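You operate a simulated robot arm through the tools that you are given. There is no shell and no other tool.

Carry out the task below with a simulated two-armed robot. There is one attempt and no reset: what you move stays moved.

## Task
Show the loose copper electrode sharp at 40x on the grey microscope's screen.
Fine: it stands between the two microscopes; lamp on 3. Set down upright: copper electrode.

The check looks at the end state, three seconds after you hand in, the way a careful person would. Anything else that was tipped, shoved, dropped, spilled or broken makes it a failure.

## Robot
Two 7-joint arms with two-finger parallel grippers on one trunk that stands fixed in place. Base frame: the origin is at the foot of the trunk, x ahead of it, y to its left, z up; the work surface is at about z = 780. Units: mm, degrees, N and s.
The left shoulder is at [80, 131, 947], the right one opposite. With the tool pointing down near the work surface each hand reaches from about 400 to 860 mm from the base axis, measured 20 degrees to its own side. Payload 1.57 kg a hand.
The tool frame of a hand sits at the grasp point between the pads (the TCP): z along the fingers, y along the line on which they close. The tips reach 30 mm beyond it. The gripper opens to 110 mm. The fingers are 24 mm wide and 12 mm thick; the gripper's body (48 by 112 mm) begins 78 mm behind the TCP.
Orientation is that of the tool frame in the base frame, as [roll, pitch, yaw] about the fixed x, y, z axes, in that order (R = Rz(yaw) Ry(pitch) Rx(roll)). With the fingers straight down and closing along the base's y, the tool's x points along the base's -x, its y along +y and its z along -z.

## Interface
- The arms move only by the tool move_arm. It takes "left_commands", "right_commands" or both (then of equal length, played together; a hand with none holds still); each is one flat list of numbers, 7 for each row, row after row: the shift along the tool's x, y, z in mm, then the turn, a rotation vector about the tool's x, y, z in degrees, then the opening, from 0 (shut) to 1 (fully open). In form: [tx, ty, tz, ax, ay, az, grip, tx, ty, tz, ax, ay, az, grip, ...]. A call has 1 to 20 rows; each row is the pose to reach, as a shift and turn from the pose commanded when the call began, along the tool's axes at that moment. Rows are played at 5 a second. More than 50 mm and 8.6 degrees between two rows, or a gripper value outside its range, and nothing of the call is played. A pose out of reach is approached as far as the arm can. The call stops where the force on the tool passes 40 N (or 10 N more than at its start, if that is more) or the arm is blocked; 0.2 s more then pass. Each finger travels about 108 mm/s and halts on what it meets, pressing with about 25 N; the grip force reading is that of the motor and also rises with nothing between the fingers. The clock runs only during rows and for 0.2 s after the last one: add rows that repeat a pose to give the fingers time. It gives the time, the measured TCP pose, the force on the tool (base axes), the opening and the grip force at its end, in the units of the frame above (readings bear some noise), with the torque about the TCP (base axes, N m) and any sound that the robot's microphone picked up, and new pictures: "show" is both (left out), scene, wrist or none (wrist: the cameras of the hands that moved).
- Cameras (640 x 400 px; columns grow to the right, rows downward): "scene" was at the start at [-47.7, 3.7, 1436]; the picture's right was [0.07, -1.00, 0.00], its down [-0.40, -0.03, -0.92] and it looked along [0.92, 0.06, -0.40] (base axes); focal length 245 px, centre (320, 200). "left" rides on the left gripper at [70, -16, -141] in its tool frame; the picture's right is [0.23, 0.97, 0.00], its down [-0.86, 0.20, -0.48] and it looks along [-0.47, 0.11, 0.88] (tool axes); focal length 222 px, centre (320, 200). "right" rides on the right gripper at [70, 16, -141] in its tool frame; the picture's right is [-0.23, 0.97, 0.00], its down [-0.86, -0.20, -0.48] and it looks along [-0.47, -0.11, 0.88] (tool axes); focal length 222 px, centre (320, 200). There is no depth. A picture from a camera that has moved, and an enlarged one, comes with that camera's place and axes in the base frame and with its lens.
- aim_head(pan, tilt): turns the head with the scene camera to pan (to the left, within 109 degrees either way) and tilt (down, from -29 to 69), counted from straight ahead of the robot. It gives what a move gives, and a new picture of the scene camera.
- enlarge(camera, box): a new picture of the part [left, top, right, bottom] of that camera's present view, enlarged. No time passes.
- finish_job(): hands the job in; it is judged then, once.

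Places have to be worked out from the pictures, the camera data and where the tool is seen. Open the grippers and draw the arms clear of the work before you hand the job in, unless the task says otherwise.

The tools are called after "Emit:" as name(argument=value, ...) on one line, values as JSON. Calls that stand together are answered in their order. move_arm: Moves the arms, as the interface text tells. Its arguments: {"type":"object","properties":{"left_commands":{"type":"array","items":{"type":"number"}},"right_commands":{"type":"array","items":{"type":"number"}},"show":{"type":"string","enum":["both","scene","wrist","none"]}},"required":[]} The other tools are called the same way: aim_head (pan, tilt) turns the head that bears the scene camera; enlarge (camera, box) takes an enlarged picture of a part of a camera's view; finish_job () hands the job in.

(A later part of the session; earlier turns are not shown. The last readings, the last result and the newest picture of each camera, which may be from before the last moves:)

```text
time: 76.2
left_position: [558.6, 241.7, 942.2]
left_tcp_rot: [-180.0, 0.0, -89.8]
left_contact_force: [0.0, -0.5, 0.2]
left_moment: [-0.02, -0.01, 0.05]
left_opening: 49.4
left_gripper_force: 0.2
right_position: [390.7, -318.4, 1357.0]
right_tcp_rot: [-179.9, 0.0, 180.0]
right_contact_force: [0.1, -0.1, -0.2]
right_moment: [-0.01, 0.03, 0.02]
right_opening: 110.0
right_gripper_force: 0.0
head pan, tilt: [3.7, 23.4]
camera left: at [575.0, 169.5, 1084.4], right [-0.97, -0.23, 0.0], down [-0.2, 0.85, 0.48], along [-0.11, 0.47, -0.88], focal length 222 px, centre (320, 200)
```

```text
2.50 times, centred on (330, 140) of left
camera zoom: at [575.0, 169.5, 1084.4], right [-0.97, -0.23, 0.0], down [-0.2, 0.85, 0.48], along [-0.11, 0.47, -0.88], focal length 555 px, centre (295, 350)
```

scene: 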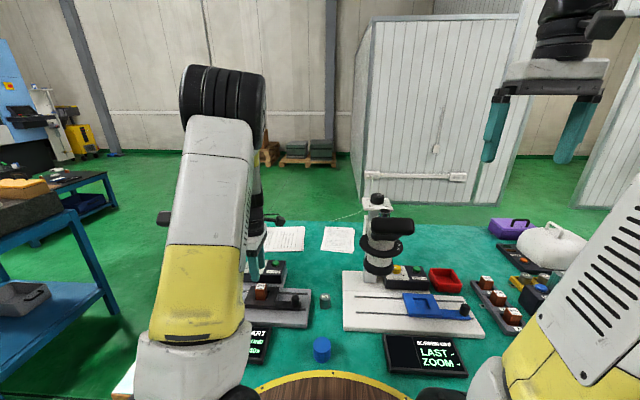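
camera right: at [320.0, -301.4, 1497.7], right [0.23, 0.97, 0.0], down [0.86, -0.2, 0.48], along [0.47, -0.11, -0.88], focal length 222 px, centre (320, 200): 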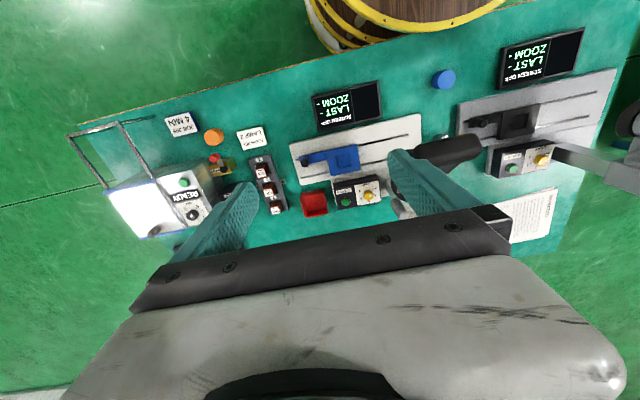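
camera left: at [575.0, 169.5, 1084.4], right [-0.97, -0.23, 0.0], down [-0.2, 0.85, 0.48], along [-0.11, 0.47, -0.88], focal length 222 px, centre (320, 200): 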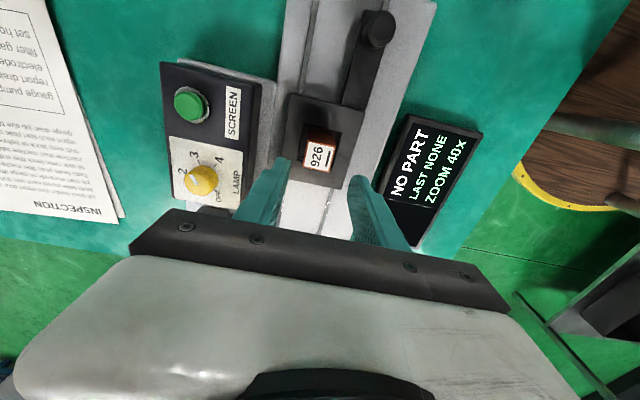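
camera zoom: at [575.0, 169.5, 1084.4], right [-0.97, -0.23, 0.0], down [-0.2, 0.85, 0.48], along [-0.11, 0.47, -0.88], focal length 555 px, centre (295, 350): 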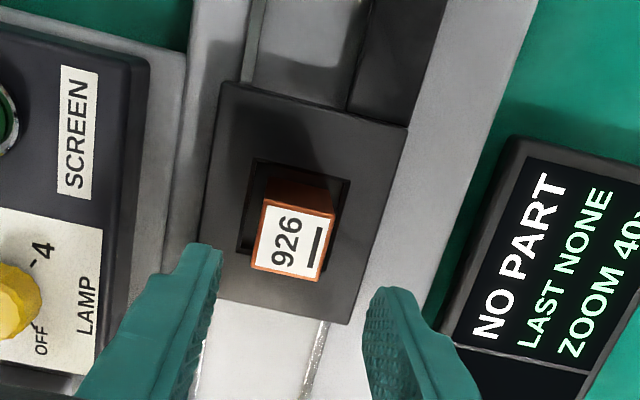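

The electrode stands upright in the recess at about (560.3, 239.6). Now to the slide's knob, which I locate at about (536, 120), top z ≈ 843; I move above it first.

Emit:
move_arm(left_commands=[30, 5.6, 0, 0, 0, 0, 0.45, 61, 11.3, 0, 0, 0, 0, 0.45, 91, 17, 0, 0, 0, 0, 0.45, 121.7, 22.6, 0, 0, 0, 0, 0.45, 121.7, 22.6, 20, 0, 0, 0, 0.45, 121.7, 22.6, 20, 0, 0, 0, 0.45], show="both")

Emit:
enlarge(camera="left", box=[240, 80, 420, 220])

```text
time: 77.6
left_position: [536.0, 116.6, 924.4]
left_tcp_rot: [-179.9, 0.0, -89.8]
left_contact_force: [0.7, -0.4, -0.2]
left_moment: [-0.02, 0.02, 0.02]
left_opening: 49.6
left_gripper_force: 0.0
right_position: [390.1, -317.8, 1357.3]
right_tcp_rot: [-179.9, 0.0, 180.0]
right_contact_force: [-1.1, -0.1, 0.2]
right_moment: [0.0, 0.01, 0.01]
right_opening: 110.0
right_gripper_force: 0.1
head pan, tilt: [3.7, 23.4]
camera left: at [553.4, 46.2, 1065.5], right [-0.97, -0.23, 0.0], down [-0.2, 0.85, 0.48], along [-0.11, 0.47, -0.88], focal length 222 px, centre (320, 200)
```

scene: 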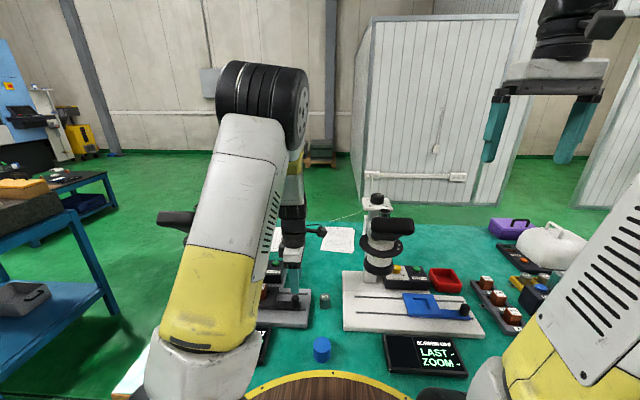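
left: 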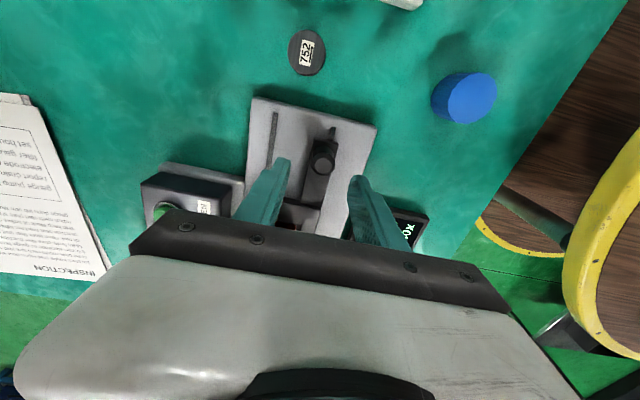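

```text
2.86 times, centred on (330, 150) of left
camera zoom: at [553.4, 46.2, 1065.5], right [-0.97, -0.23, 0.0], down [-0.2, 0.85, 0.48], along [-0.11, 0.47, -0.88], focal length 635 px, centre (291, 343)
```

zoom: 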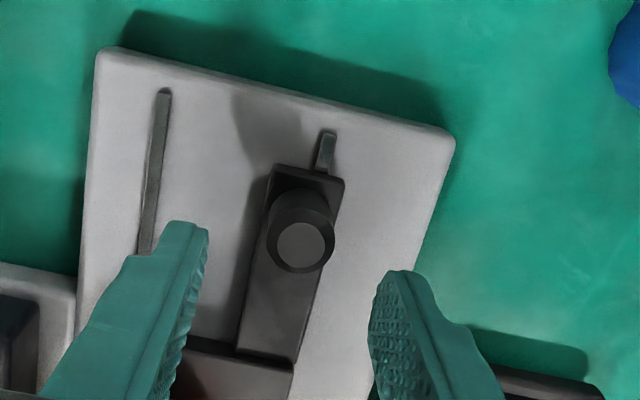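

The knob centre is at (532, 122), 25 mm wide. I'll shift −4/+5.5 mm, lower the fingers around it (tips at z ≈ 823) and close.

Emit:
move_arm(left_commands=[-5.5, 4, 10, 0, 0, 0, 0.45, -5.5, 4, 40, 0, 0, 0, 0.45, -5.5, 4, 60, 0, 0, 0, 0.45, -5.5, 4, 71, 0, 0, 0, 0.45, -5.5, 4, 71, 0, 0, 0, 0.45], show="wrist")

Emit:
enlarge(camera="left", box=[240, 80, 420, 220])

Emit:
enlarge(camera="scene", box=[250, 260, 320, 320])

```text
time: 78.8
left_position: [532.6, 121.7, 852.1]
left_tcp_rot: [-180.0, 0.0, -89.9]
left_contact_force: [0.3, -1.2, -0.4]
left_moment: [0.0, 0.0, 0.0]
left_opening: 49.5
left_gripper_force: 0.1
right_position: [388.7, -318.1, 1356.3]
right_tcp_rot: [180.0, 0.0, 179.8]
right_contact_force: [-0.2, 0.2, 0.3]
right_moment: [0.03, 0.01, 0.0]
right_opening: 110.1
right_gripper_force: 0.0
head pan, tilt: [3.7, 23.4]
camera left: at [548.9, 51.2, 995.6], right [-0.97, -0.23, 0.0], down [-0.2, 0.85, 0.48], along [-0.11, 0.47, -0.88], focal length 222 px, centre (320, 200)
```

left: 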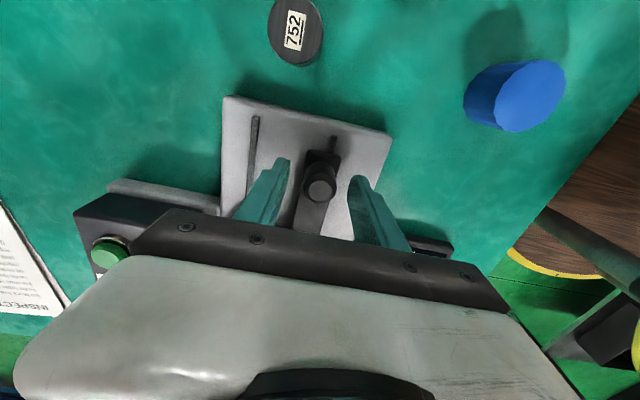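

```text
2.86 times, centred on (330, 150) of left
camera zoom: at [548.9, 51.2, 995.6], right [-0.97, -0.23, 0.0], down [-0.2, 0.85, 0.48], along [-0.11, 0.47, -0.88], focal length 635 px, centre (291, 343)
```

zoom: 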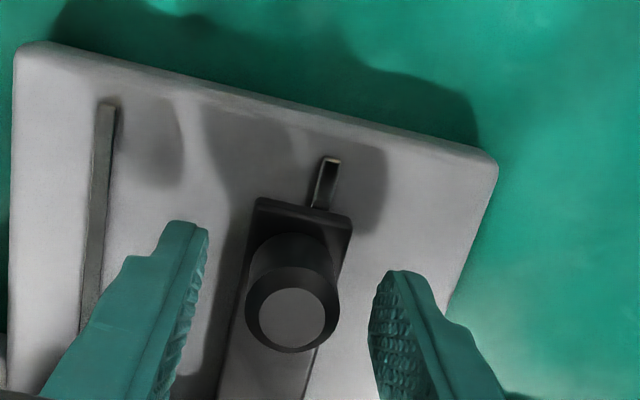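

```text
6.67 times, centred on (285, 290) of scene
camera zoom: at [-47.6, 3.6, 1436.0], right [0.07, -1.0, 0.0], down [-0.4, -0.03, -0.92], along [0.92, 0.06, -0.4], focal length 1633 px, centre (553, -400)
```

zoom: 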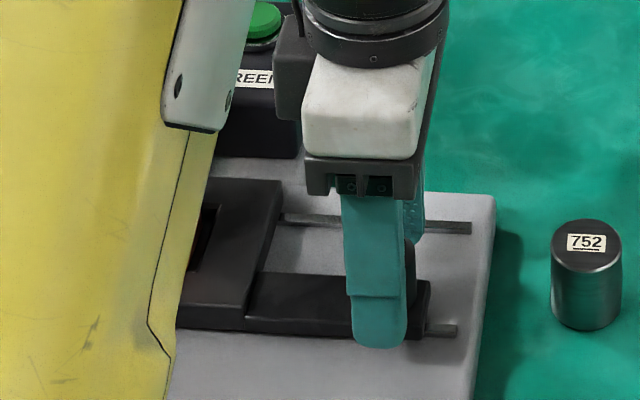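

The fingers straddle the knob and clear the tab. I'll close on it.

Emit:
move_arm(left_commands=[0, 0, 0, 0, 0, 0, 0.3, 0, 0, 0, 0, 0, 0, 0.15, 0, 0, 0, 0, 0, 0, 0.15], show="none")

```text
time: 79.6
left_position: [532.8, 123.2, 853.7]
left_tcp_rot: [-180.0, 0.0, -90.0]
left_contact_force: [-3.5, 0.3, -2.0]
left_moment: [0.0, -0.37, -0.01]
left_opening: 24.8
left_gripper_force: 36.0
right_position: [389.5, -317.0, 1356.7]
right_tcp_rot: [180.0, 0.0, 180.0]
right_contact_force: [0.2, 0.0, 1.1]
right_moment: [-0.01, -0.02, 0.02]
right_opening: 109.9
right_gripper_force: 0.0
head pan, tilt: [3.7, 23.4]
```

Held at 24.8 mm. I'll push the slide +y gently, 36 mm first, to see that it follows and the block stays put.

Emit:
move_arm(left_commands=[-2, 0, 0, 0, 0, 0, 0.15, -6, 0, 0, 0, 0, 0, 0.15, -12, 0, 0, 0, 0, 0, 0.15, -18, 0, 0, 0, 0, 0, 0.15, -24, 0, 0, 0, 0, 0, 0.15, -30, 0, 0, 0, 0, 0, 0.15, -34, 0, 0, 0, 0, 0, 0.15, -36, 0, 0, 0, 0, 0, 0.15], show="both")

Emit:
enlarge(camera="scene", box=[220, 260, 320, 330])

```text
time: 81.4
left_position: [531.8, 158.0, 853.7]
left_tcp_rot: [-180.0, 0.0, -89.9]
left_contact_force: [-20.7, -1.7, 27.8]
left_moment: [0.05, 0.14, -0.05]
left_opening: 24.7
left_gripper_force: 35.9
right_position: [388.4, -317.2, 1357.8]
right_tcp_rot: [-180.0, 0.1, 179.9]
right_contact_force: [0.1, 1.0, -0.6]
right_moment: [-0.03, -0.03, 0.0]
right_opening: 109.9
right_gripper_force: 0.0
head pan, tilt: [3.7, 23.4]
camera left: at [548.8, 86.8, 995.6], right [-0.97, -0.23, 0.0], down [-0.2, 0.85, 0.48], along [-0.11, 0.47, -0.88], focal length 222 px, centre (320, 200)
```

scene: 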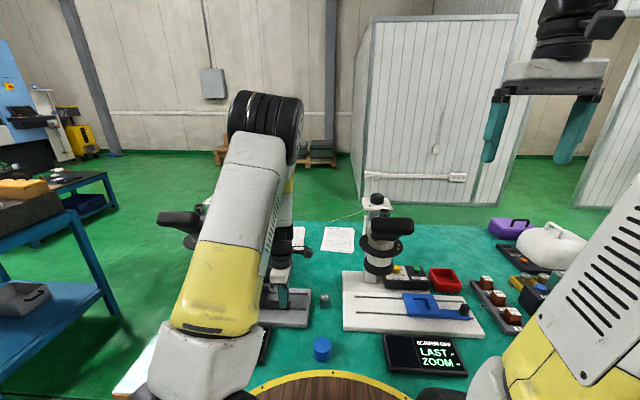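
left: 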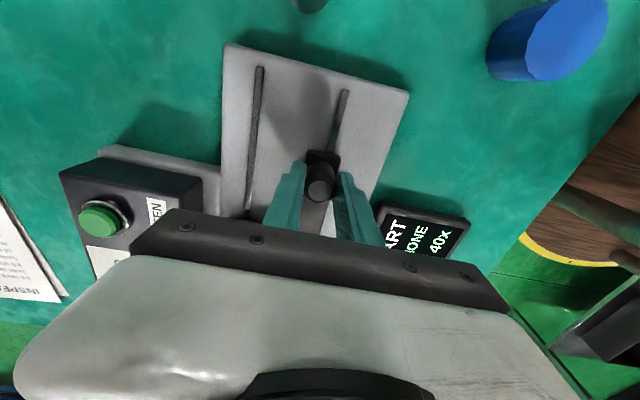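

```text
5.71 times, centred on (270, 295) of scene
camera zoom: at [-49.1, 3.3, 1435.9], right [0.07, -1.0, 0.0], down [-0.4, -0.03, -0.92], along [0.92, 0.06, -0.4], focal length 1400 px, centre (606, -343)
```

zoom: 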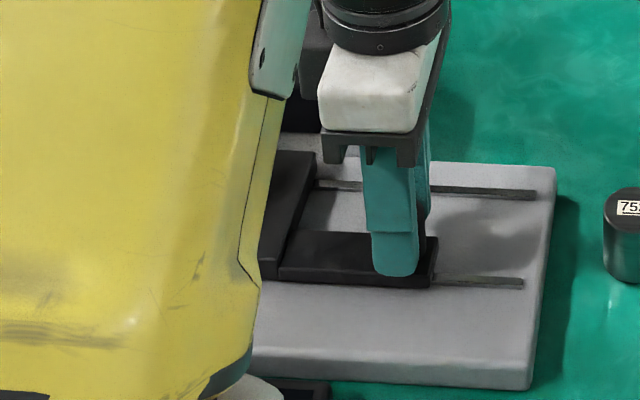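

The slide follows the hand; some side load built up (−21 N in x, +28 N in z). I'll relieve it with a small offset (−2 mm x, +1.5 mm z) and continue another 50 mm.

Emit:
move_arm(left_commands=[0, 2, -1.5, 0, 0, 0, 0.15, -4, 2, -1.5, 0, 0, 0, 0.15, -10, 2, -1.5, 0, 0, 0, 0.15, -18, 2, -1.5, 0, 0, 0, 0.15, -26, 2, -1.5, 0, 0, 0, 0.15, -34, 2, -1.5, 0, 0, 0, 0.15, -42, 2, -1.5, 0, 0, 0, 0.15, -48, 2, -1.5, 0, 0, 0, 0.15, -50, 2, -1.5, 0, 0, 0, 0.15], show="both")

Emit:
enlarge(camera="scene", box=[160, 230, 320, 330])

```text
time: 83.4
left_position: [532.2, 208.4, 854.5]
left_tcp_rot: [-180.0, 0.0, -89.9]
left_contact_force: [7.9, -1.7, -30.7]
left_moment: [-0.16, 0.23, 0.0]
left_opening: 24.9
left_gripper_force: 36.2
right_position: [391.2, -317.0, 1356.7]
right_tcp_rot: [180.0, 0.0, 179.8]
right_contact_force: [-0.7, -0.4, -0.1]
right_moment: [0.0, 0.02, 0.02]
right_opening: 109.9
right_gripper_force: 0.0
head pan, tilt: [3.7, 23.4]
camera left: at [548.6, 137.2, 996.2], right [-0.97, -0.23, 0.0], down [-0.2, 0.85, 0.48], along [-0.11, 0.47, -0.88], focal length 222 px, centre (320, 200)
```

scene: 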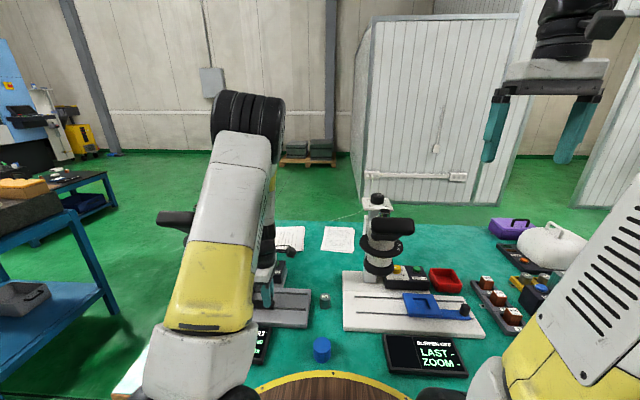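
left: 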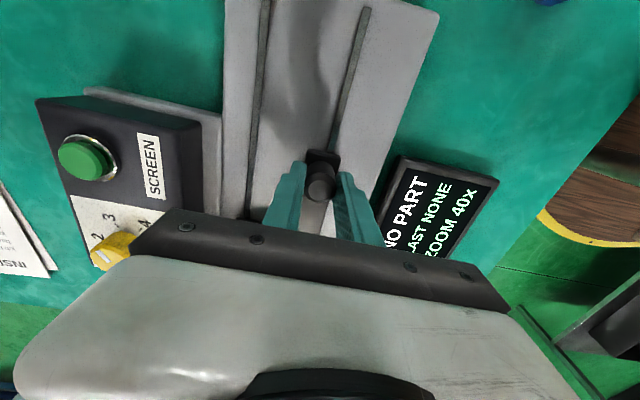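

```text
4.00 times, centred on (240, 280) of scene
camera zoom: at [-46.4, 3.9, 1436.0], right [0.07, -1.0, 0.0], down [-0.4, -0.03, -0.92], along [0.92, 0.06, -0.4], focal length 980 px, centre (640, -120)
```

zoom: 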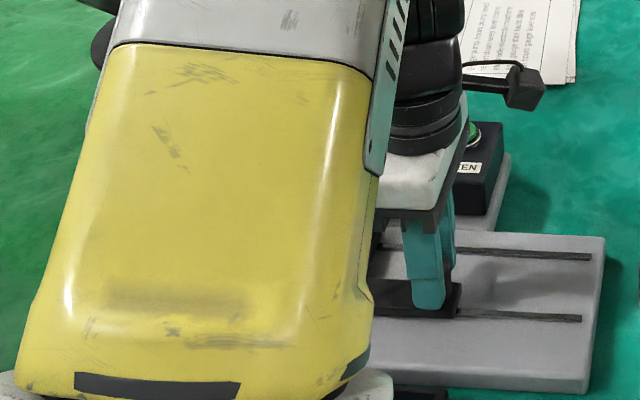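

The slide moved 85 mm so far; now the load is −31 N in z, so I'll drop the command by 1.6 mm and push on another 52 mm.

Emit:
move_arm(left_commands=[0, -0.7, 1.6, 0, 0, 0, 0.15, -4, -0.7, 1.6, 0, 0, 0, 0.15, -10, -0.7, 1.6, 0, 0, 0, 0.15, -18, -0.7, 1.6, 0, 0, 0, 0.15, -26, -0.7, 1.6, 0, 0, 0, 0.15, -34, -0.7, 1.6, 0, 0, 0, 0.15, -42, -0.7, 1.6, 0, 0, 0, 0.15, -49, -0.7, 1.6, 0, 0, 0, 0.15, -52, -0.7, 1.6, 0, 0, 0, 0.15, -52, -0.7, 1.6, 0, 0, 0, 0.15], show="both")

Emit:
enlarge(camera="left", box=[340, 100, 560, 260])

```text
time: 85.6
left_position: [531.7, 260.1, 853.7]
left_tcp_rot: [-179.8, 0.1, -89.9]
left_contact_force: [16.8, -1.5, 27.3]
left_moment: [0.0, 0.05, -0.07]
left_opening: 24.5
left_gripper_force: 36.6
right_position: [389.9, -317.8, 1357.6]
right_tcp_rot: [180.0, 0.0, 179.9]
right_contact_force: [-0.1, -0.5, 0.5]
right_moment: [0.0, -0.02, 0.01]
right_opening: 109.8
right_gripper_force: 0.1
head pan, tilt: [3.7, 23.4]
camera left: at [548.0, 189.0, 996.0], right [-0.97, -0.23, 0.0], down [-0.2, 0.85, 0.48], along [-0.11, 0.47, -0.88], focal length 222 px, centre (320, 200)
```

scene: 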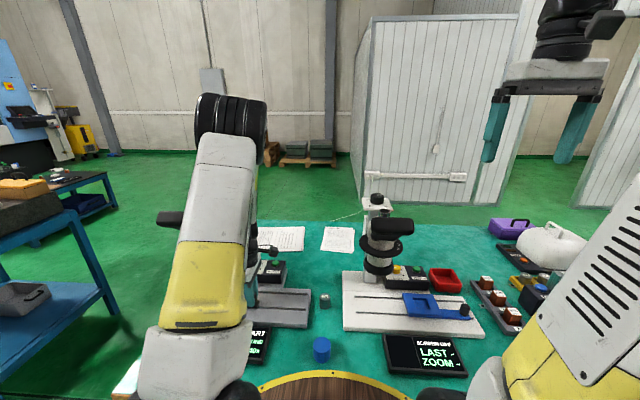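
left: 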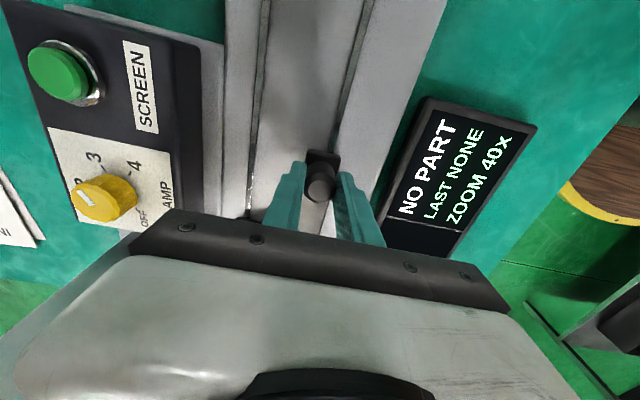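

```text
2.50 times, centred on (450, 180) of left
camera zoom: at [548.0, 189.0, 996.0], right [-0.97, -0.23, 0.0], down [-0.2, 0.85, 0.48], along [-0.11, 0.47, -0.88], focal length 555 px, centre (-5, 250)
```

zoom: 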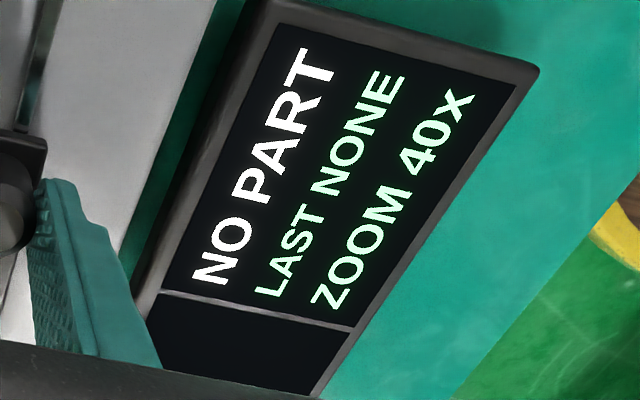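

Still "NO PART" with the block at y ≈ 376.5; the objective axis is at ≈ 385. I'll ease the load and advance 8 mm more.

Emit:
move_arm(left_commands=[0, -2, -1.2, 0, 0, 0, 0.15, -2, -2, -1.2, 0, 0, 0, 0.15, -5, -2, -1.2, 0, 0, 0, 0.15, -8, -2, -1.2, 0, 0, 0, 0.15, -8, -2, -1.2, 0, 0, 0, 0.15], show="wrist")

Emit:
enlarge(camera="left", box=[340, 100, 560, 260])

```text
time: 86.8
left_position: [532.9, 267.8, 853.4]
left_tcp_rot: [179.7, 0.0, -89.8]
left_contact_force: [-3.3, 0.5, -6.5]
left_moment: [0.11, -0.5, 0.01]
left_opening: 24.9
left_gripper_force: 36.2
right_position: [390.2, -318.1, 1356.7]
right_tcp_rot: [180.0, 0.1, 179.8]
right_contact_force: [0.1, -0.6, 0.3]
right_moment: [0.0, 0.01, -0.01]
right_opening: 110.1
right_gripper_force: 0.1
head pan, tilt: [3.7, 23.4]
camera left: at [549.5, 197.5, 995.8], right [-0.97, -0.23, 0.0], down [-0.2, 0.85, 0.48], along [-0.11, 0.47, -0.88], focal length 222 px, centre (320, 200)
```

left: 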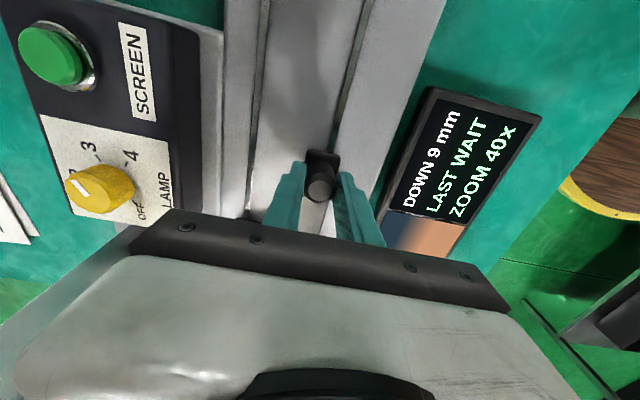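

```text
2.50 times, centred on (450, 180) of left
camera zoom: at [549.5, 197.5, 995.8], right [-0.97, -0.23, 0.0], down [-0.2, 0.85, 0.48], along [-0.11, 0.47, -0.88], focal length 555 px, centre (-5, 250)
```

zoom: 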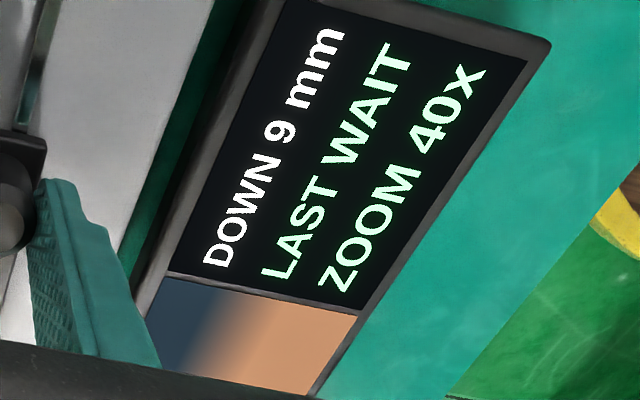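

The screen now shows an image: "DOWN 9 mm / LAST WAIT / ZOOM 40x" with a blurred copper picture. I'll release the knob, rise and move the arm aside to see the picture properly.

Emit:
move_arm(left_commands=[0, 0, 0, 0, 0, 0, 0.3, 0, 0, 0, 0, 0, 0, 0.45, 0, 0, -10, 0, 0, 0, 0.45, 5, 0, -40, 0, 0, 0, 0.45, 20, 0, -70, 0, 0, 0, 0.45, 50, 0, -90, 0, 0, 0, 0.45, 80, 0, -110, 0, 0, 0, 0.45, 80, 0, -110, 0, 0, 0, 0.45], show="both")

Emit:
enlarge(camera="left", box=[340, 60, 520, 230])

Emit:
enlarge(camera="scene", box=[190, 310, 290, 380])

```text
time: 88.6
left_position: [533.3, 192.4, 962.2]
left_tcp_rot: [179.9, 0.0, -89.9]
left_contact_force: [0.0, -0.1, 0.6]
left_moment: [-0.01, 0.0, 0.01]
left_opening: 49.5
left_gripper_force: 0.0
right_position: [390.2, -316.4, 1357.1]
right_tcp_rot: [179.9, 0.0, 179.8]
right_contact_force: [0.0, 0.7, 0.1]
right_moment: [0.01, 0.04, 0.03]
right_opening: 110.0
right_gripper_force: 0.0
head pan, tilt: [3.7, 23.4]
camera left: at [550.1, 121.2, 1105.1], right [-0.97, -0.23, 0.0], down [-0.2, 0.85, 0.48], along [-0.11, 0.47, -0.88], focal length 222 px, centre (320, 200)
```

scene: 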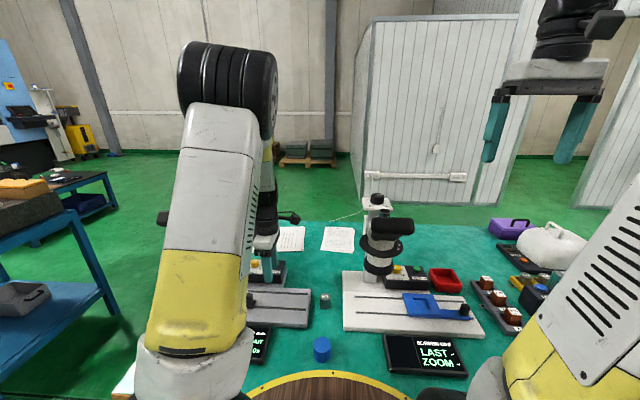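
left: 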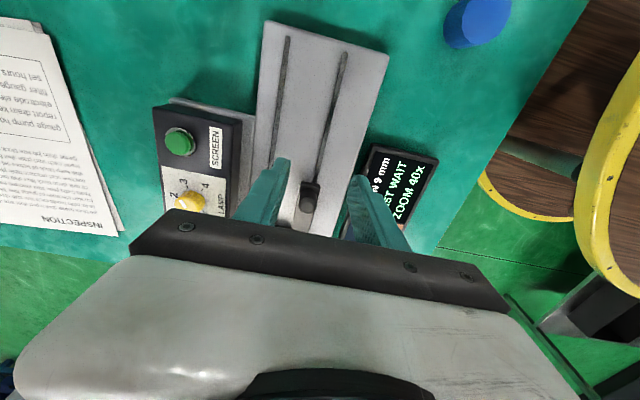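

```text
2.35 times, centred on (430, 145) of left
camera zoom: at [550.1, 121.2, 1105.1], right [-0.97, -0.23, 0.0], down [-0.2, 0.85, 0.48], along [-0.11, 0.47, -0.88], focal length 523 px, centre (61, 329)
```

zoom: 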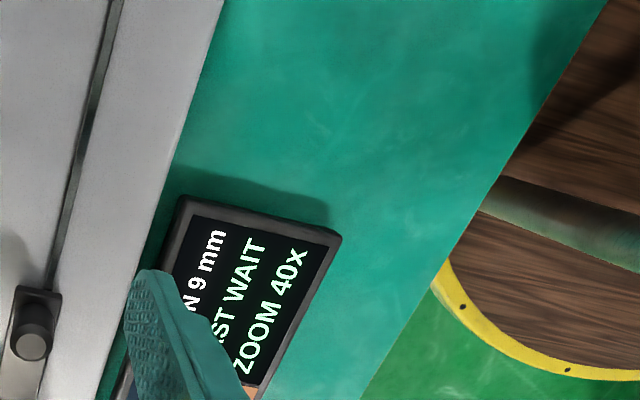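

```text
5.71 times, centred on (240, 345) of scene
camera zoom: at [-47.7, 3.6, 1436.0], right [0.07, -1.0, 0.0], down [-0.4, -0.03, -0.92], along [0.92, 0.06, -0.4], focal length 1400 px, centre (777, -629)
```

zoom: 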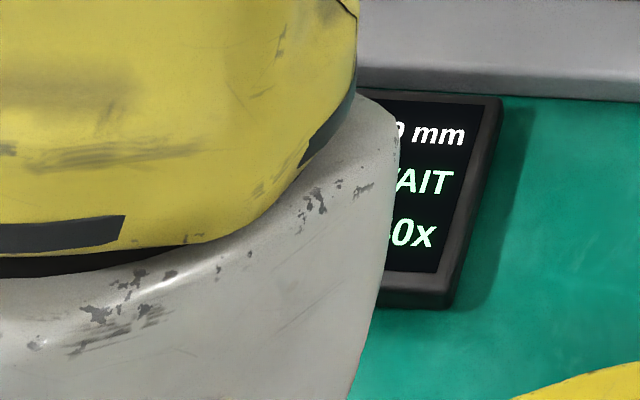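

The left arm hides the screen from the head camera, so I'll use the right hand's camera as a second eye: move it to about (450, −90, 1300), clear of everything, to see the grey screen.

Emit:
move_arm(right_commands=[-10, 35, 5, 0, 0, 0, 1, -20, 75, 15, 0, 0, 0, 1, -30, 115, 27, 0, 0, 0, 1, -40, 155, 38, 0, 0, 0, 1, -50, 192, 48, 0, 0, 0, 1, -60, 227, 57, 0, 0, 0, 1, -60, 227, 57, 0, 0, 0, 1], show="both")

Emit:
enlarge(camera="right", box=[400, 20, 520, 100])

```text
time: 90.2
left_position: [533.0, 191.6, 962.7]
left_tcp_rot: [179.9, 0.0, -89.9]
left_contact_force: [0.0, -1.0, 0.6]
left_moment: [0.01, 0.0, -0.02]
left_opening: 49.7
left_gripper_force: 0.2
right_position: [450.4, -91.6, 1298.2]
right_tcp_rot: [-180.0, 0.1, 179.9]
right_contact_force: [-0.4, 0.6, 0.2]
right_moment: [0.0, 0.03, 0.0]
right_opening: 110.0
right_gripper_force: 0.1
head pan, tilt: [3.7, 23.4]
camera right: at [379.8, -75.4, 1438.9], right [0.23, 0.97, 0.0], down [0.85, -0.2, 0.48], along [0.47, -0.11, -0.88], focal length 222 px, centre (320, 200)
```

scene: 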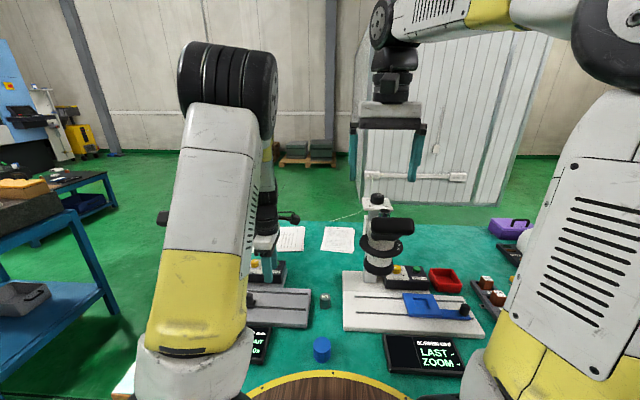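
right: 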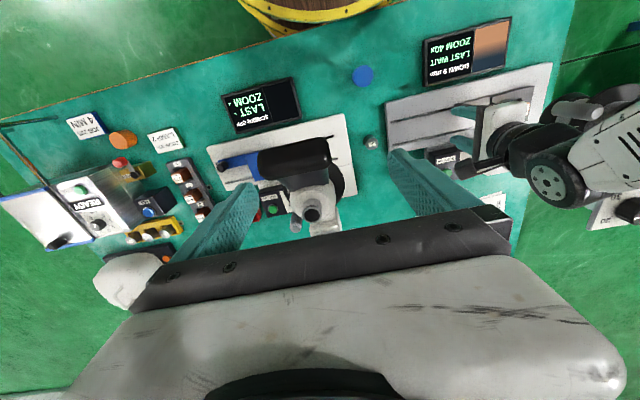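

```text
5.00 times, centred on (460, 60) of right
camera zoom: at [379.8, -75.4, 1438.9], right [0.23, 0.97, 0.0], down [0.85, -0.2, 0.48], along [0.47, -0.11, -0.88], focal length 1111 px, centre (-380, 900)
```

zoom: 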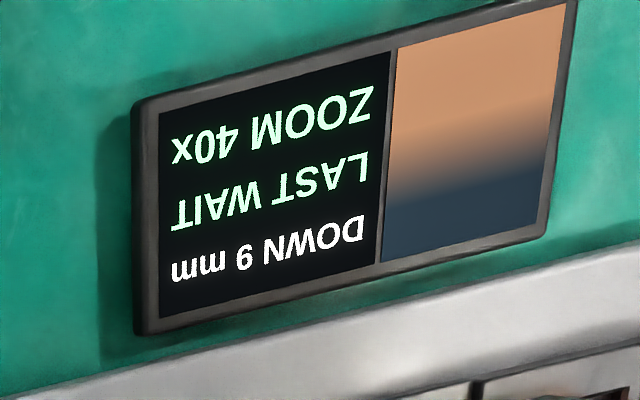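

The right camera gives a clear view of the screen: copper picture, blurred, "DOWN 9 mm". I'll now raise the left hand straight up and turn its yaw from −90° to 162°, ready to take the focus knob with the wrist leaning back toward the robot.

Emit:
move_arm(left_commands=[0, 0, -40, 0, 0, 0, 0.45, 0, 0, -80, 0, 0, 0, 0.45, 0, 0, -120, 0, 0, 0, 0.45, 0, 0, -160, 0, 0, 0, 0.45, 0, 0, -200, 0, 0, 0, 0.45, 0, 0, -240, 0, 0, 0, 0.45, 0, 0, -260, 0, 0, 8.3, 0.6, 0, 0, -270, 0, 0, 16.6, 0.6, 0, 0, -280, 0, 0, 24.9, 0.6, 0, 0, -290, 0, 0, 33.2, 0.6, 0, 0, -300, 0, 0, 41.5, 0.6, 0, 0, -310, 0, 0, 49.8, 0.6, 0, 0, -310, 0, 0, 58.1, 0.6, 0, 0, -310, 0, 0, 66.4, 0.6, 0, 0, -310, 0, 0, 74.7, 0.6, 0, 0, -310, 0, 0, 83, 0.6, 0, 0, -310, 0, 0, 91.3, 0.6, 0, 0, -310, 0, 0, 99.6, 0.6, 0, 0, -310, 0, 0, 108, 0.6], show="both")

```text
time: 94.2
left_position: [533.4, 188.0, 1272.4]
left_tcp_rot: [179.9, 0.0, 161.9]
left_contact_force: [-0.3, 0.2, 0.2]
left_moment: [-0.02, 0.0, -0.01]
left_opening: 66.0
left_gripper_force: 0.0
right_position: [449.7, -92.8, 1298.1]
right_tcp_rot: [180.0, 0.0, 179.9]
right_contact_force: [-0.5, -0.5, 0.2]
right_moment: [0.0, 0.0, -0.01]
right_opening: 110.0
right_gripper_force: 0.1
head pan, tilt: [3.7, 23.4]
camera left: at [463.0, 193.0, 1415.6], right [0.09, 1.0, 0.0], down [0.88, -0.08, 0.48], along [0.48, -0.04, -0.88], focal length 222 px, centre (320, 200)
```

scene: 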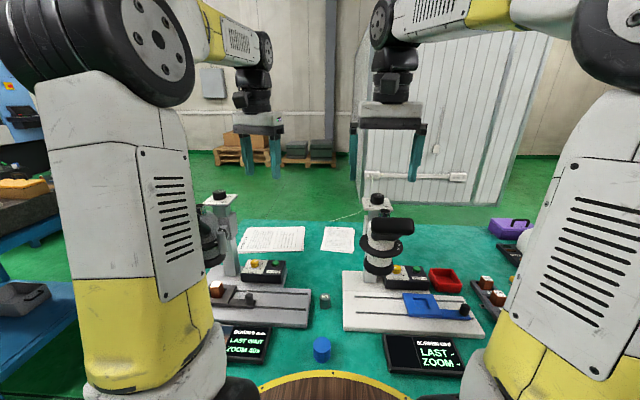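
left: 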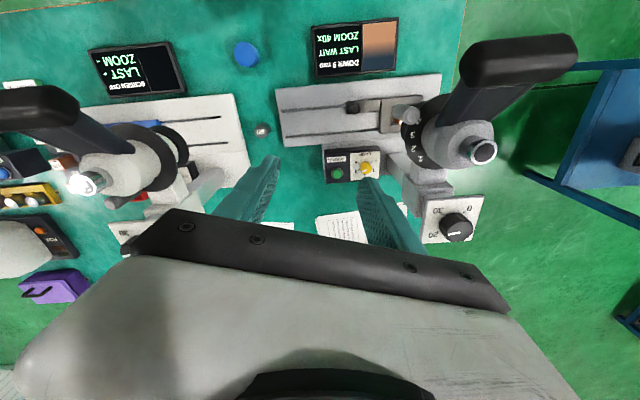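

Good overview. I'll zoom on the focus dial and, from the head camera, on the specimen under the objective.

Emit:
enlarge(camera="left", box=[380, 160, 500, 250])

Emit:
enlarge(camera="scene", box=[190, 180, 320, 330])

Emit:
enlarge(camera="scene", box=[200, 270, 270, 320])

```text
4.44 times, centred on (440, 205) of left
camera zoom: at [463.0, 193.0, 1415.6], right [0.09, 1.0, 0.0], down [0.88, -0.08, 0.48], along [0.48, -0.04, -0.88], focal length 987 px, centre (-213, 178)
```

zoom: 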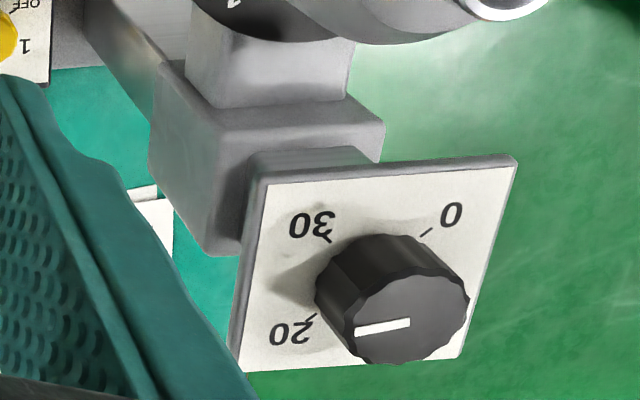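

```text
2.67 times, centred on (255, 255) of scene
camera zoom: at [-47.7, 3.6, 1436.0], right [0.07, -1.0, 0.0], down [-0.4, -0.03, -0.92], along [0.92, 0.06, -0.4], focal length 653 px, centre (493, 53)
```

zoom: 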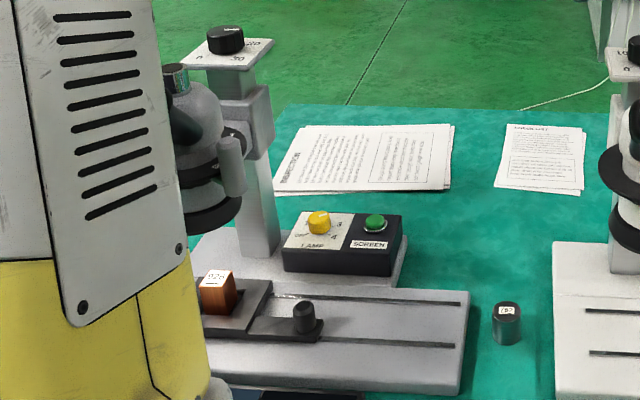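

```text
8.00 times, centred on (235, 295) of scene
camera zoom: at [-47.7, 3.6, 1436.0], right [0.07, -1.0, 0.0], down [-0.4, -0.03, -0.92], along [0.92, 0.06, -0.4], focal length 1959 px, centre (1000, -560)
```

zoom: 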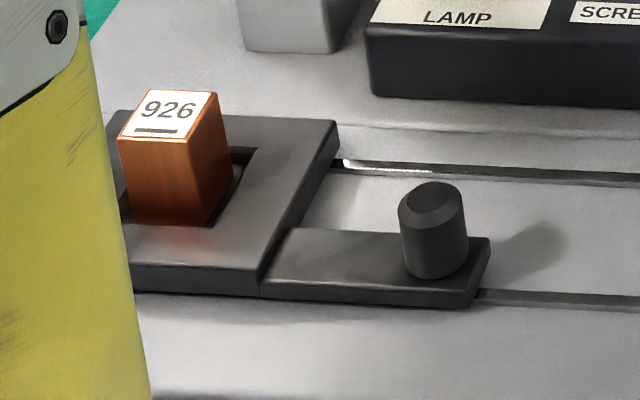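

The dial scale is 9° per unit, clockwise increasing, about (682, 385); the mark is at −81°, i.e. ≈ 24. "DOWN 9 mm" means about 15, i.e. an 81° counter-clockwise turn. I'll lean the hand 20° and move above the knob.

Emit:
move_arm(left_commands=[0, 0, 0, 0, -7, 0, 0.6, 0, 0, 0, 0, -14, 0, 0.6, 0, 0, 0, 0, -20, 0, 0.6, -10, 33, 0, 0, -20, 0, 0.6, -21, 67, 0, 0, -20, 0, 0.6, -31, 100, 0, 0, -20, 0, 0.6, -42, 133, 0, 0, -20, 0, 0.6, -52, 166, 0, 0, -20, 0, 0.6, -63, 200, 20, 0, -20, 0, 0.6, -73, 233, 40, 0, -20, 0, 0.6, -73, 233, 57, 0, -20, 0, 0.6, -73, 233, 57, 0, -20, 0, 0.6], show="both")

Emit:
enlarge(camera="left", box=[220, 80, 420, 230])

```text
time: 96.8
left_position: [675.1, 385.5, 1217.5]
left_tcp_rot: [179.9, 20.0, 162.1]
left_contact_force: [0.1, 0.3, -1.0]
left_moment: [0.0, -0.01, 0.03]
left_opening: 66.1
left_gripper_force: 0.0
right_position: [449.5, -90.1, 1299.1]
right_tcp_rot: [180.0, 0.0, 179.9]
right_contact_force: [0.5, 0.1, 0.5]
right_moment: [0.0, -0.01, -0.03]
right_opening: 109.6
right_gripper_force: 0.0
head pan, tilt: [3.7, 23.4]
camera left: at [562.7, 404.4, 1328.0], right [0.1, 0.99, -0.08], down [0.67, -0.01, 0.74], along [0.74, -0.12, -0.67], focal length 222 px, centre (320, 200)
```

scene: 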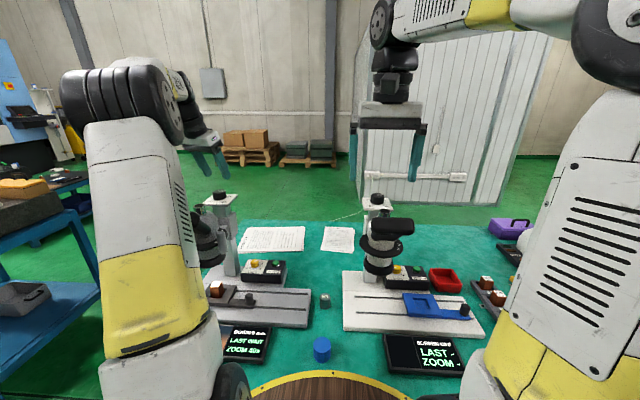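
left: 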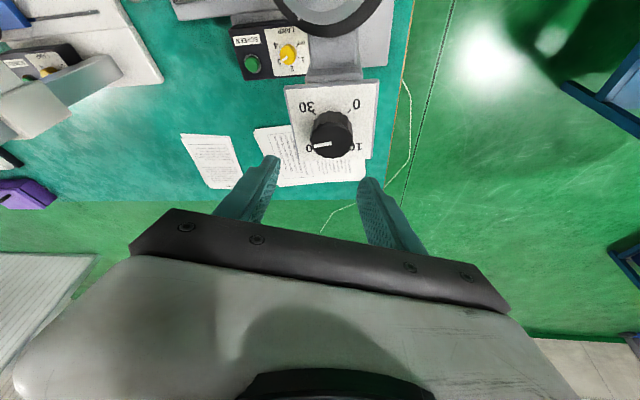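

```text
2.67 times, centred on (320, 155) of left
camera zoom: at [562.7, 404.4, 1328.0], right [0.1, 0.99, -0.08], down [0.67, -0.01, 0.74], along [0.74, -0.12, -0.67], focal length 592 px, centre (320, 320)
```

zoom: 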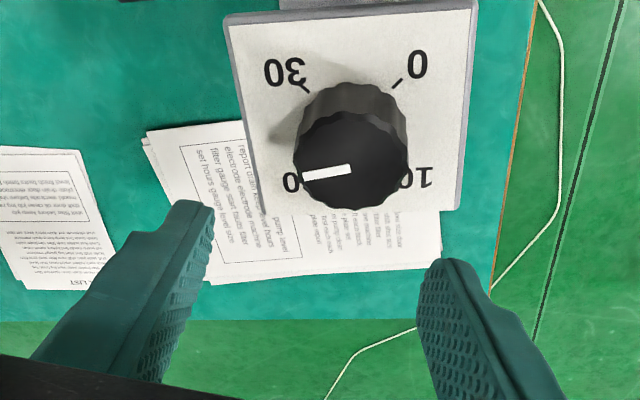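

In the tool frame the knob centre sits 6 mm toward +y of my line, so I'll correct by (−1.4, +7) mm and lower halfway to verify.

Emit:
move_arm(left_commands=[5, 6.2, 5, 0, 0, 0, 0.6, 10, 6.2, 18, 0, 0, 0, 0.6, 13.7, 6.2, 27.5, 0, 0, 0, 0.6, 13.7, 6.2, 27.5, 0, 0, 0, 0.6], show="wrist")

Emit:
enlarge(camera="left", box=[220, 80, 420, 230])

```text
time: 97.8
left_position: [673.5, 392.7, 1186.7]
left_tcp_rot: [-180.0, 20.0, 162.1]
left_contact_force: [-0.2, -0.2, 0.0]
left_moment: [0.03, 0.02, 0.01]
left_opening: 65.8
left_gripper_force: 0.1
right_position: [449.7, -90.6, 1297.1]
right_tcp_rot: [179.9, 0.0, 179.9]
right_contact_force: [0.4, 0.8, -0.1]
right_moment: [0.0, 0.0, -0.02]
right_opening: 110.0
right_gripper_force: 0.1
head pan, tilt: [3.7, 23.4]
camera left: at [560.2, 411.3, 1296.6], right [0.1, 0.99, -0.08], down [0.67, -0.01, 0.74], along [0.74, -0.12, -0.67], focal length 222 px, centre (320, 200)
```

left: 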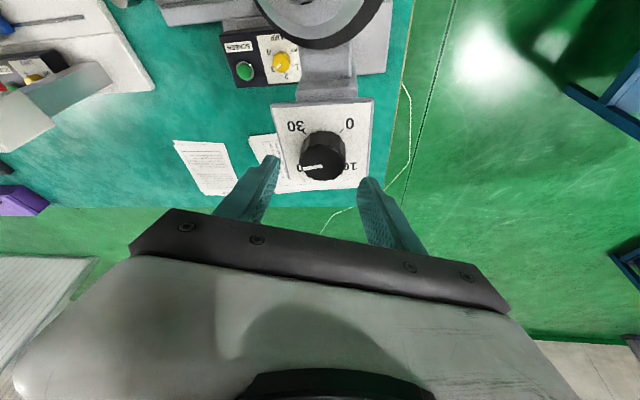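

```text
2.67 times, centred on (320, 155) of left
camera zoom: at [560.2, 411.3, 1296.6], right [0.1, 0.99, -0.08], down [0.67, -0.01, 0.74], along [0.74, -0.12, -0.67], focal length 592 px, centre (320, 320)
```

zoom: 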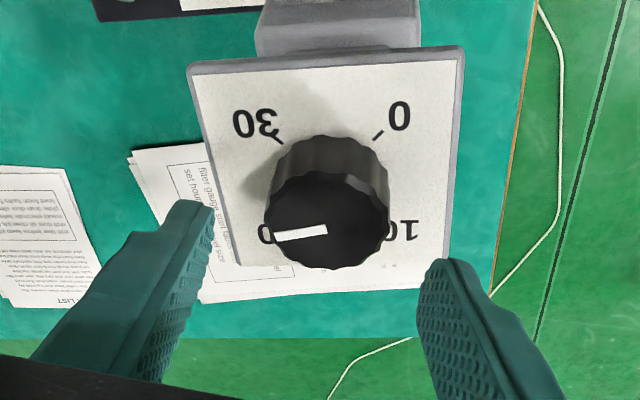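

Aligned within 1.5 mm. I'll descend the remaining 30 mm around the knob.

Emit:
move_arm(left_commands=[4, 0.7, 9, 0, 0, 0, 0.6, 8, 0.7, 18.5, 0, 0, 0, 0.6, 11.7, 0.7, 27.4, 0, 0, 0, 0.6, 11.7, 0.7, 27.4, 0, 0, 0, 0.6], show="both")

Emit:
enlarge(camera="left", box=[220, 80, 420, 230])

Emit:
enlarge(camera="scene", box=[180, 130, 280, 230])

```text
time: 98.8
left_position: [671.7, 394.8, 1154.9]
left_tcp_rot: [-179.9, 20.1, 162.1]
left_contact_force: [0.1, 0.1, 0.2]
left_moment: [0.0, 0.0, 0.0]
left_opening: 66.1
left_gripper_force: 0.0
right_position: [449.9, -91.5, 1298.5]
right_tcp_rot: [180.0, 0.0, 180.0]
right_contact_force: [0.2, -0.1, 0.2]
right_moment: [-0.01, 0.01, 0.0]
right_opening: 110.3
right_gripper_force: 0.1
head pan, tilt: [3.7, 23.4]
camera left: at [558.6, 412.5, 1265.7], right [0.1, 0.99, -0.08], down [0.67, -0.01, 0.74], along [0.74, -0.12, -0.67], focal length 222 px, centre (320, 200)
```

scene: 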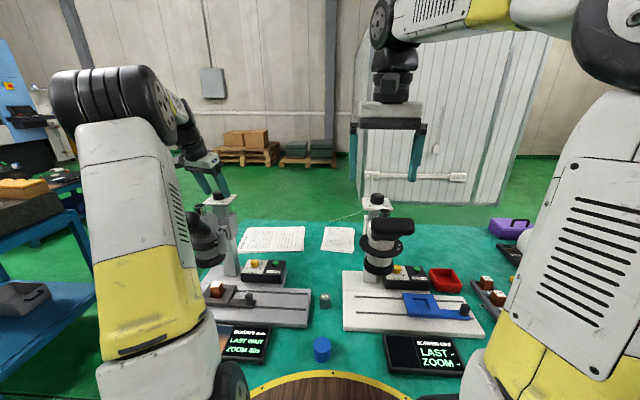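
left: 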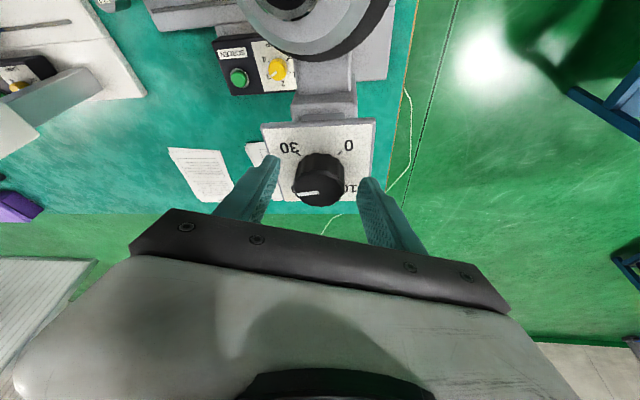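

```text
2.67 times, centred on (320, 155) of left
camera zoom: at [558.6, 412.5, 1265.7], right [0.1, 0.99, -0.08], down [0.67, -0.01, 0.74], along [0.74, -0.12, -0.67], focal length 592 px, centre (320, 320)
```

zoom: 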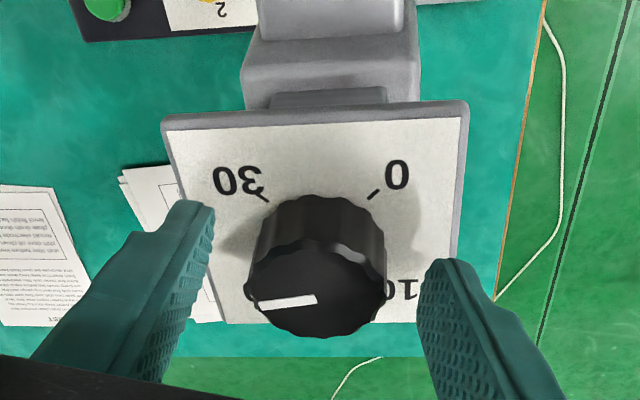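

```text
4.00 times, centred on (230, 180) of scene
camera zoom: at [-47.6, 3.7, 1436.0], right [0.07, -1.0, 0.0], down [-0.4, -0.03, -0.92], along [0.92, 0.06, -0.4], focal length 980 px, centre (680, 280)
```

zoom: 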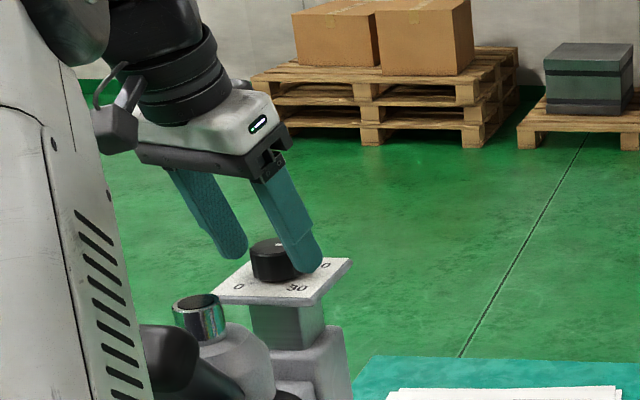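

The fingers straddle the knob, centred within 0.5 mm. I'll close on it and turn 27° counter-clockwise first to confirm the direction on the screen.

Emit:
move_arm(left_commands=[0, 0, 0, 0, 0, 0, 0.45, 0, 0, 0, 0, 0, 0, 0.33, 0, 0, 0, 0, 0, 0, 0.33], show="none")

Emit:
move_arm(left_commands=[0, -0.6, 0, -2.3, 0, -6.3, 0.33, -0.1, -1.3, 0, -4.6, 0, -12.7, 0.33, -0.3, -1.9, 0.1, -6.9, 0, -19, 0.33, -0.6, -2.5, 0.2, -9.2, 0, -25.4, 0.33, -0.6, -2.5, 0.2, -9.2, 0, -25.4, 0.33], show="wrist")

Emit:
enlarge(camera="right", box=[400, 20, 520, 100])

Emit:
enlarge(camera="left", box=[220, 80, 420, 230])

```text
time: 99.6
left_position: [671.7, 395.8, 1154.6]
left_tcp_rot: [179.9, 20.0, 162.1]
left_contact_force: [3.2, 3.6, 0.1]
left_moment: [0.11, -0.29, 0.07]
left_opening: 41.5
left_gripper_force: 45.0
right_position: [449.7, -90.3, 1297.3]
right_tcp_rot: [-179.9, 0.0, 179.9]
right_contact_force: [0.0, -0.5, -0.1]
right_moment: [0.01, 0.01, -0.02]
right_opening: 109.9
right_gripper_force: 0.1
head pan, tilt: [3.7, 23.4]
```

```text
time: 100.8
left_position: [671.7, 386.8, 1156.4]
left_tcp_rot: [-179.8, 19.8, -171.0]
left_contact_force: [-9.1, -27.2, -10.0]
left_moment: [-0.63, -0.23, -0.37]
left_opening: 41.4
left_gripper_force: 45.3
right_position: [449.3, -93.1, 1298.4]
right_tcp_rot: [-180.0, 0.0, 179.8]
right_contact_force: [0.5, 0.2, 0.1]
right_moment: [0.02, 0.0, -0.01]
right_opening: 109.9
right_gripper_force: 0.0
head pan, tilt: [3.7, 23.4]
camera left: at [562.0, 353.6, 1266.3], right [-0.36, 0.93, -0.08], down [0.6, 0.3, 0.74], along [0.71, 0.22, -0.67], focal length 222 px, centre (320, 200)
```

left: 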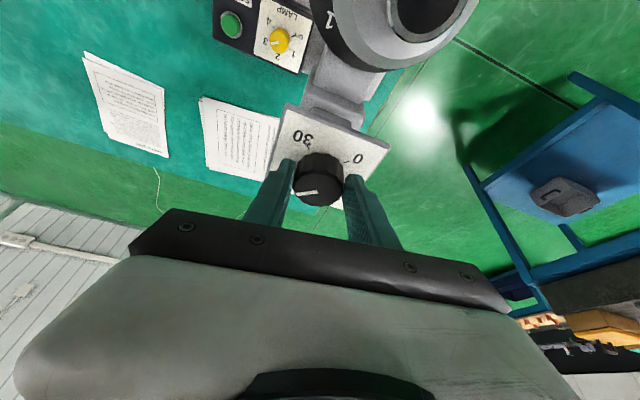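

```text
5.00 times, centred on (460, 60) of right
camera zoom: at [379.4, -77.5, 1439.0], right [0.23, 0.97, 0.0], down [0.85, -0.2, 0.48], along [0.47, -0.11, -0.88], focal length 1111 px, centre (-380, 900)
```

zoom: 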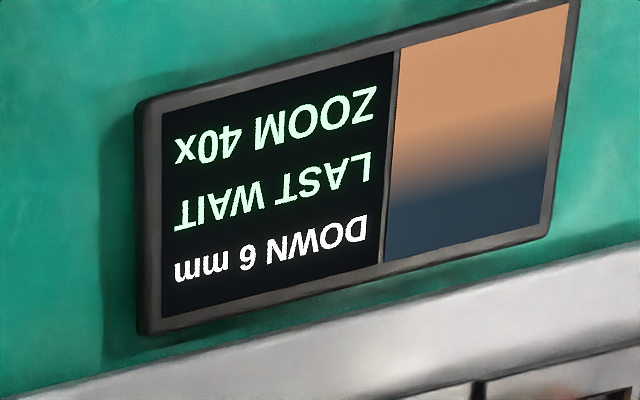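

```text
2.67 times, centred on (320, 155) of left
camera zoom: at [562.0, 353.6, 1266.3], right [-0.36, 0.93, -0.08], down [0.6, 0.3, 0.74], along [0.71, 0.22, -0.67], focal length 592 px, centre (320, 320)
```

zoom: 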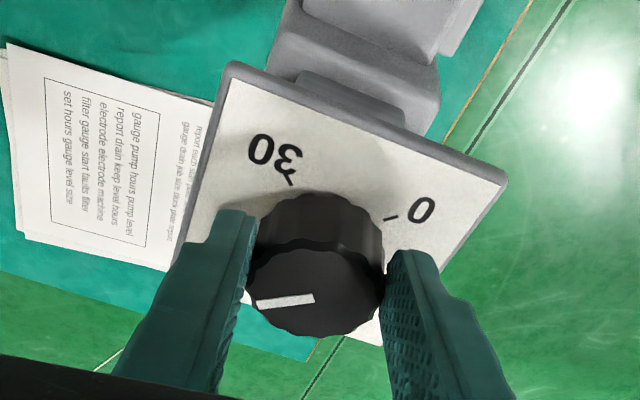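

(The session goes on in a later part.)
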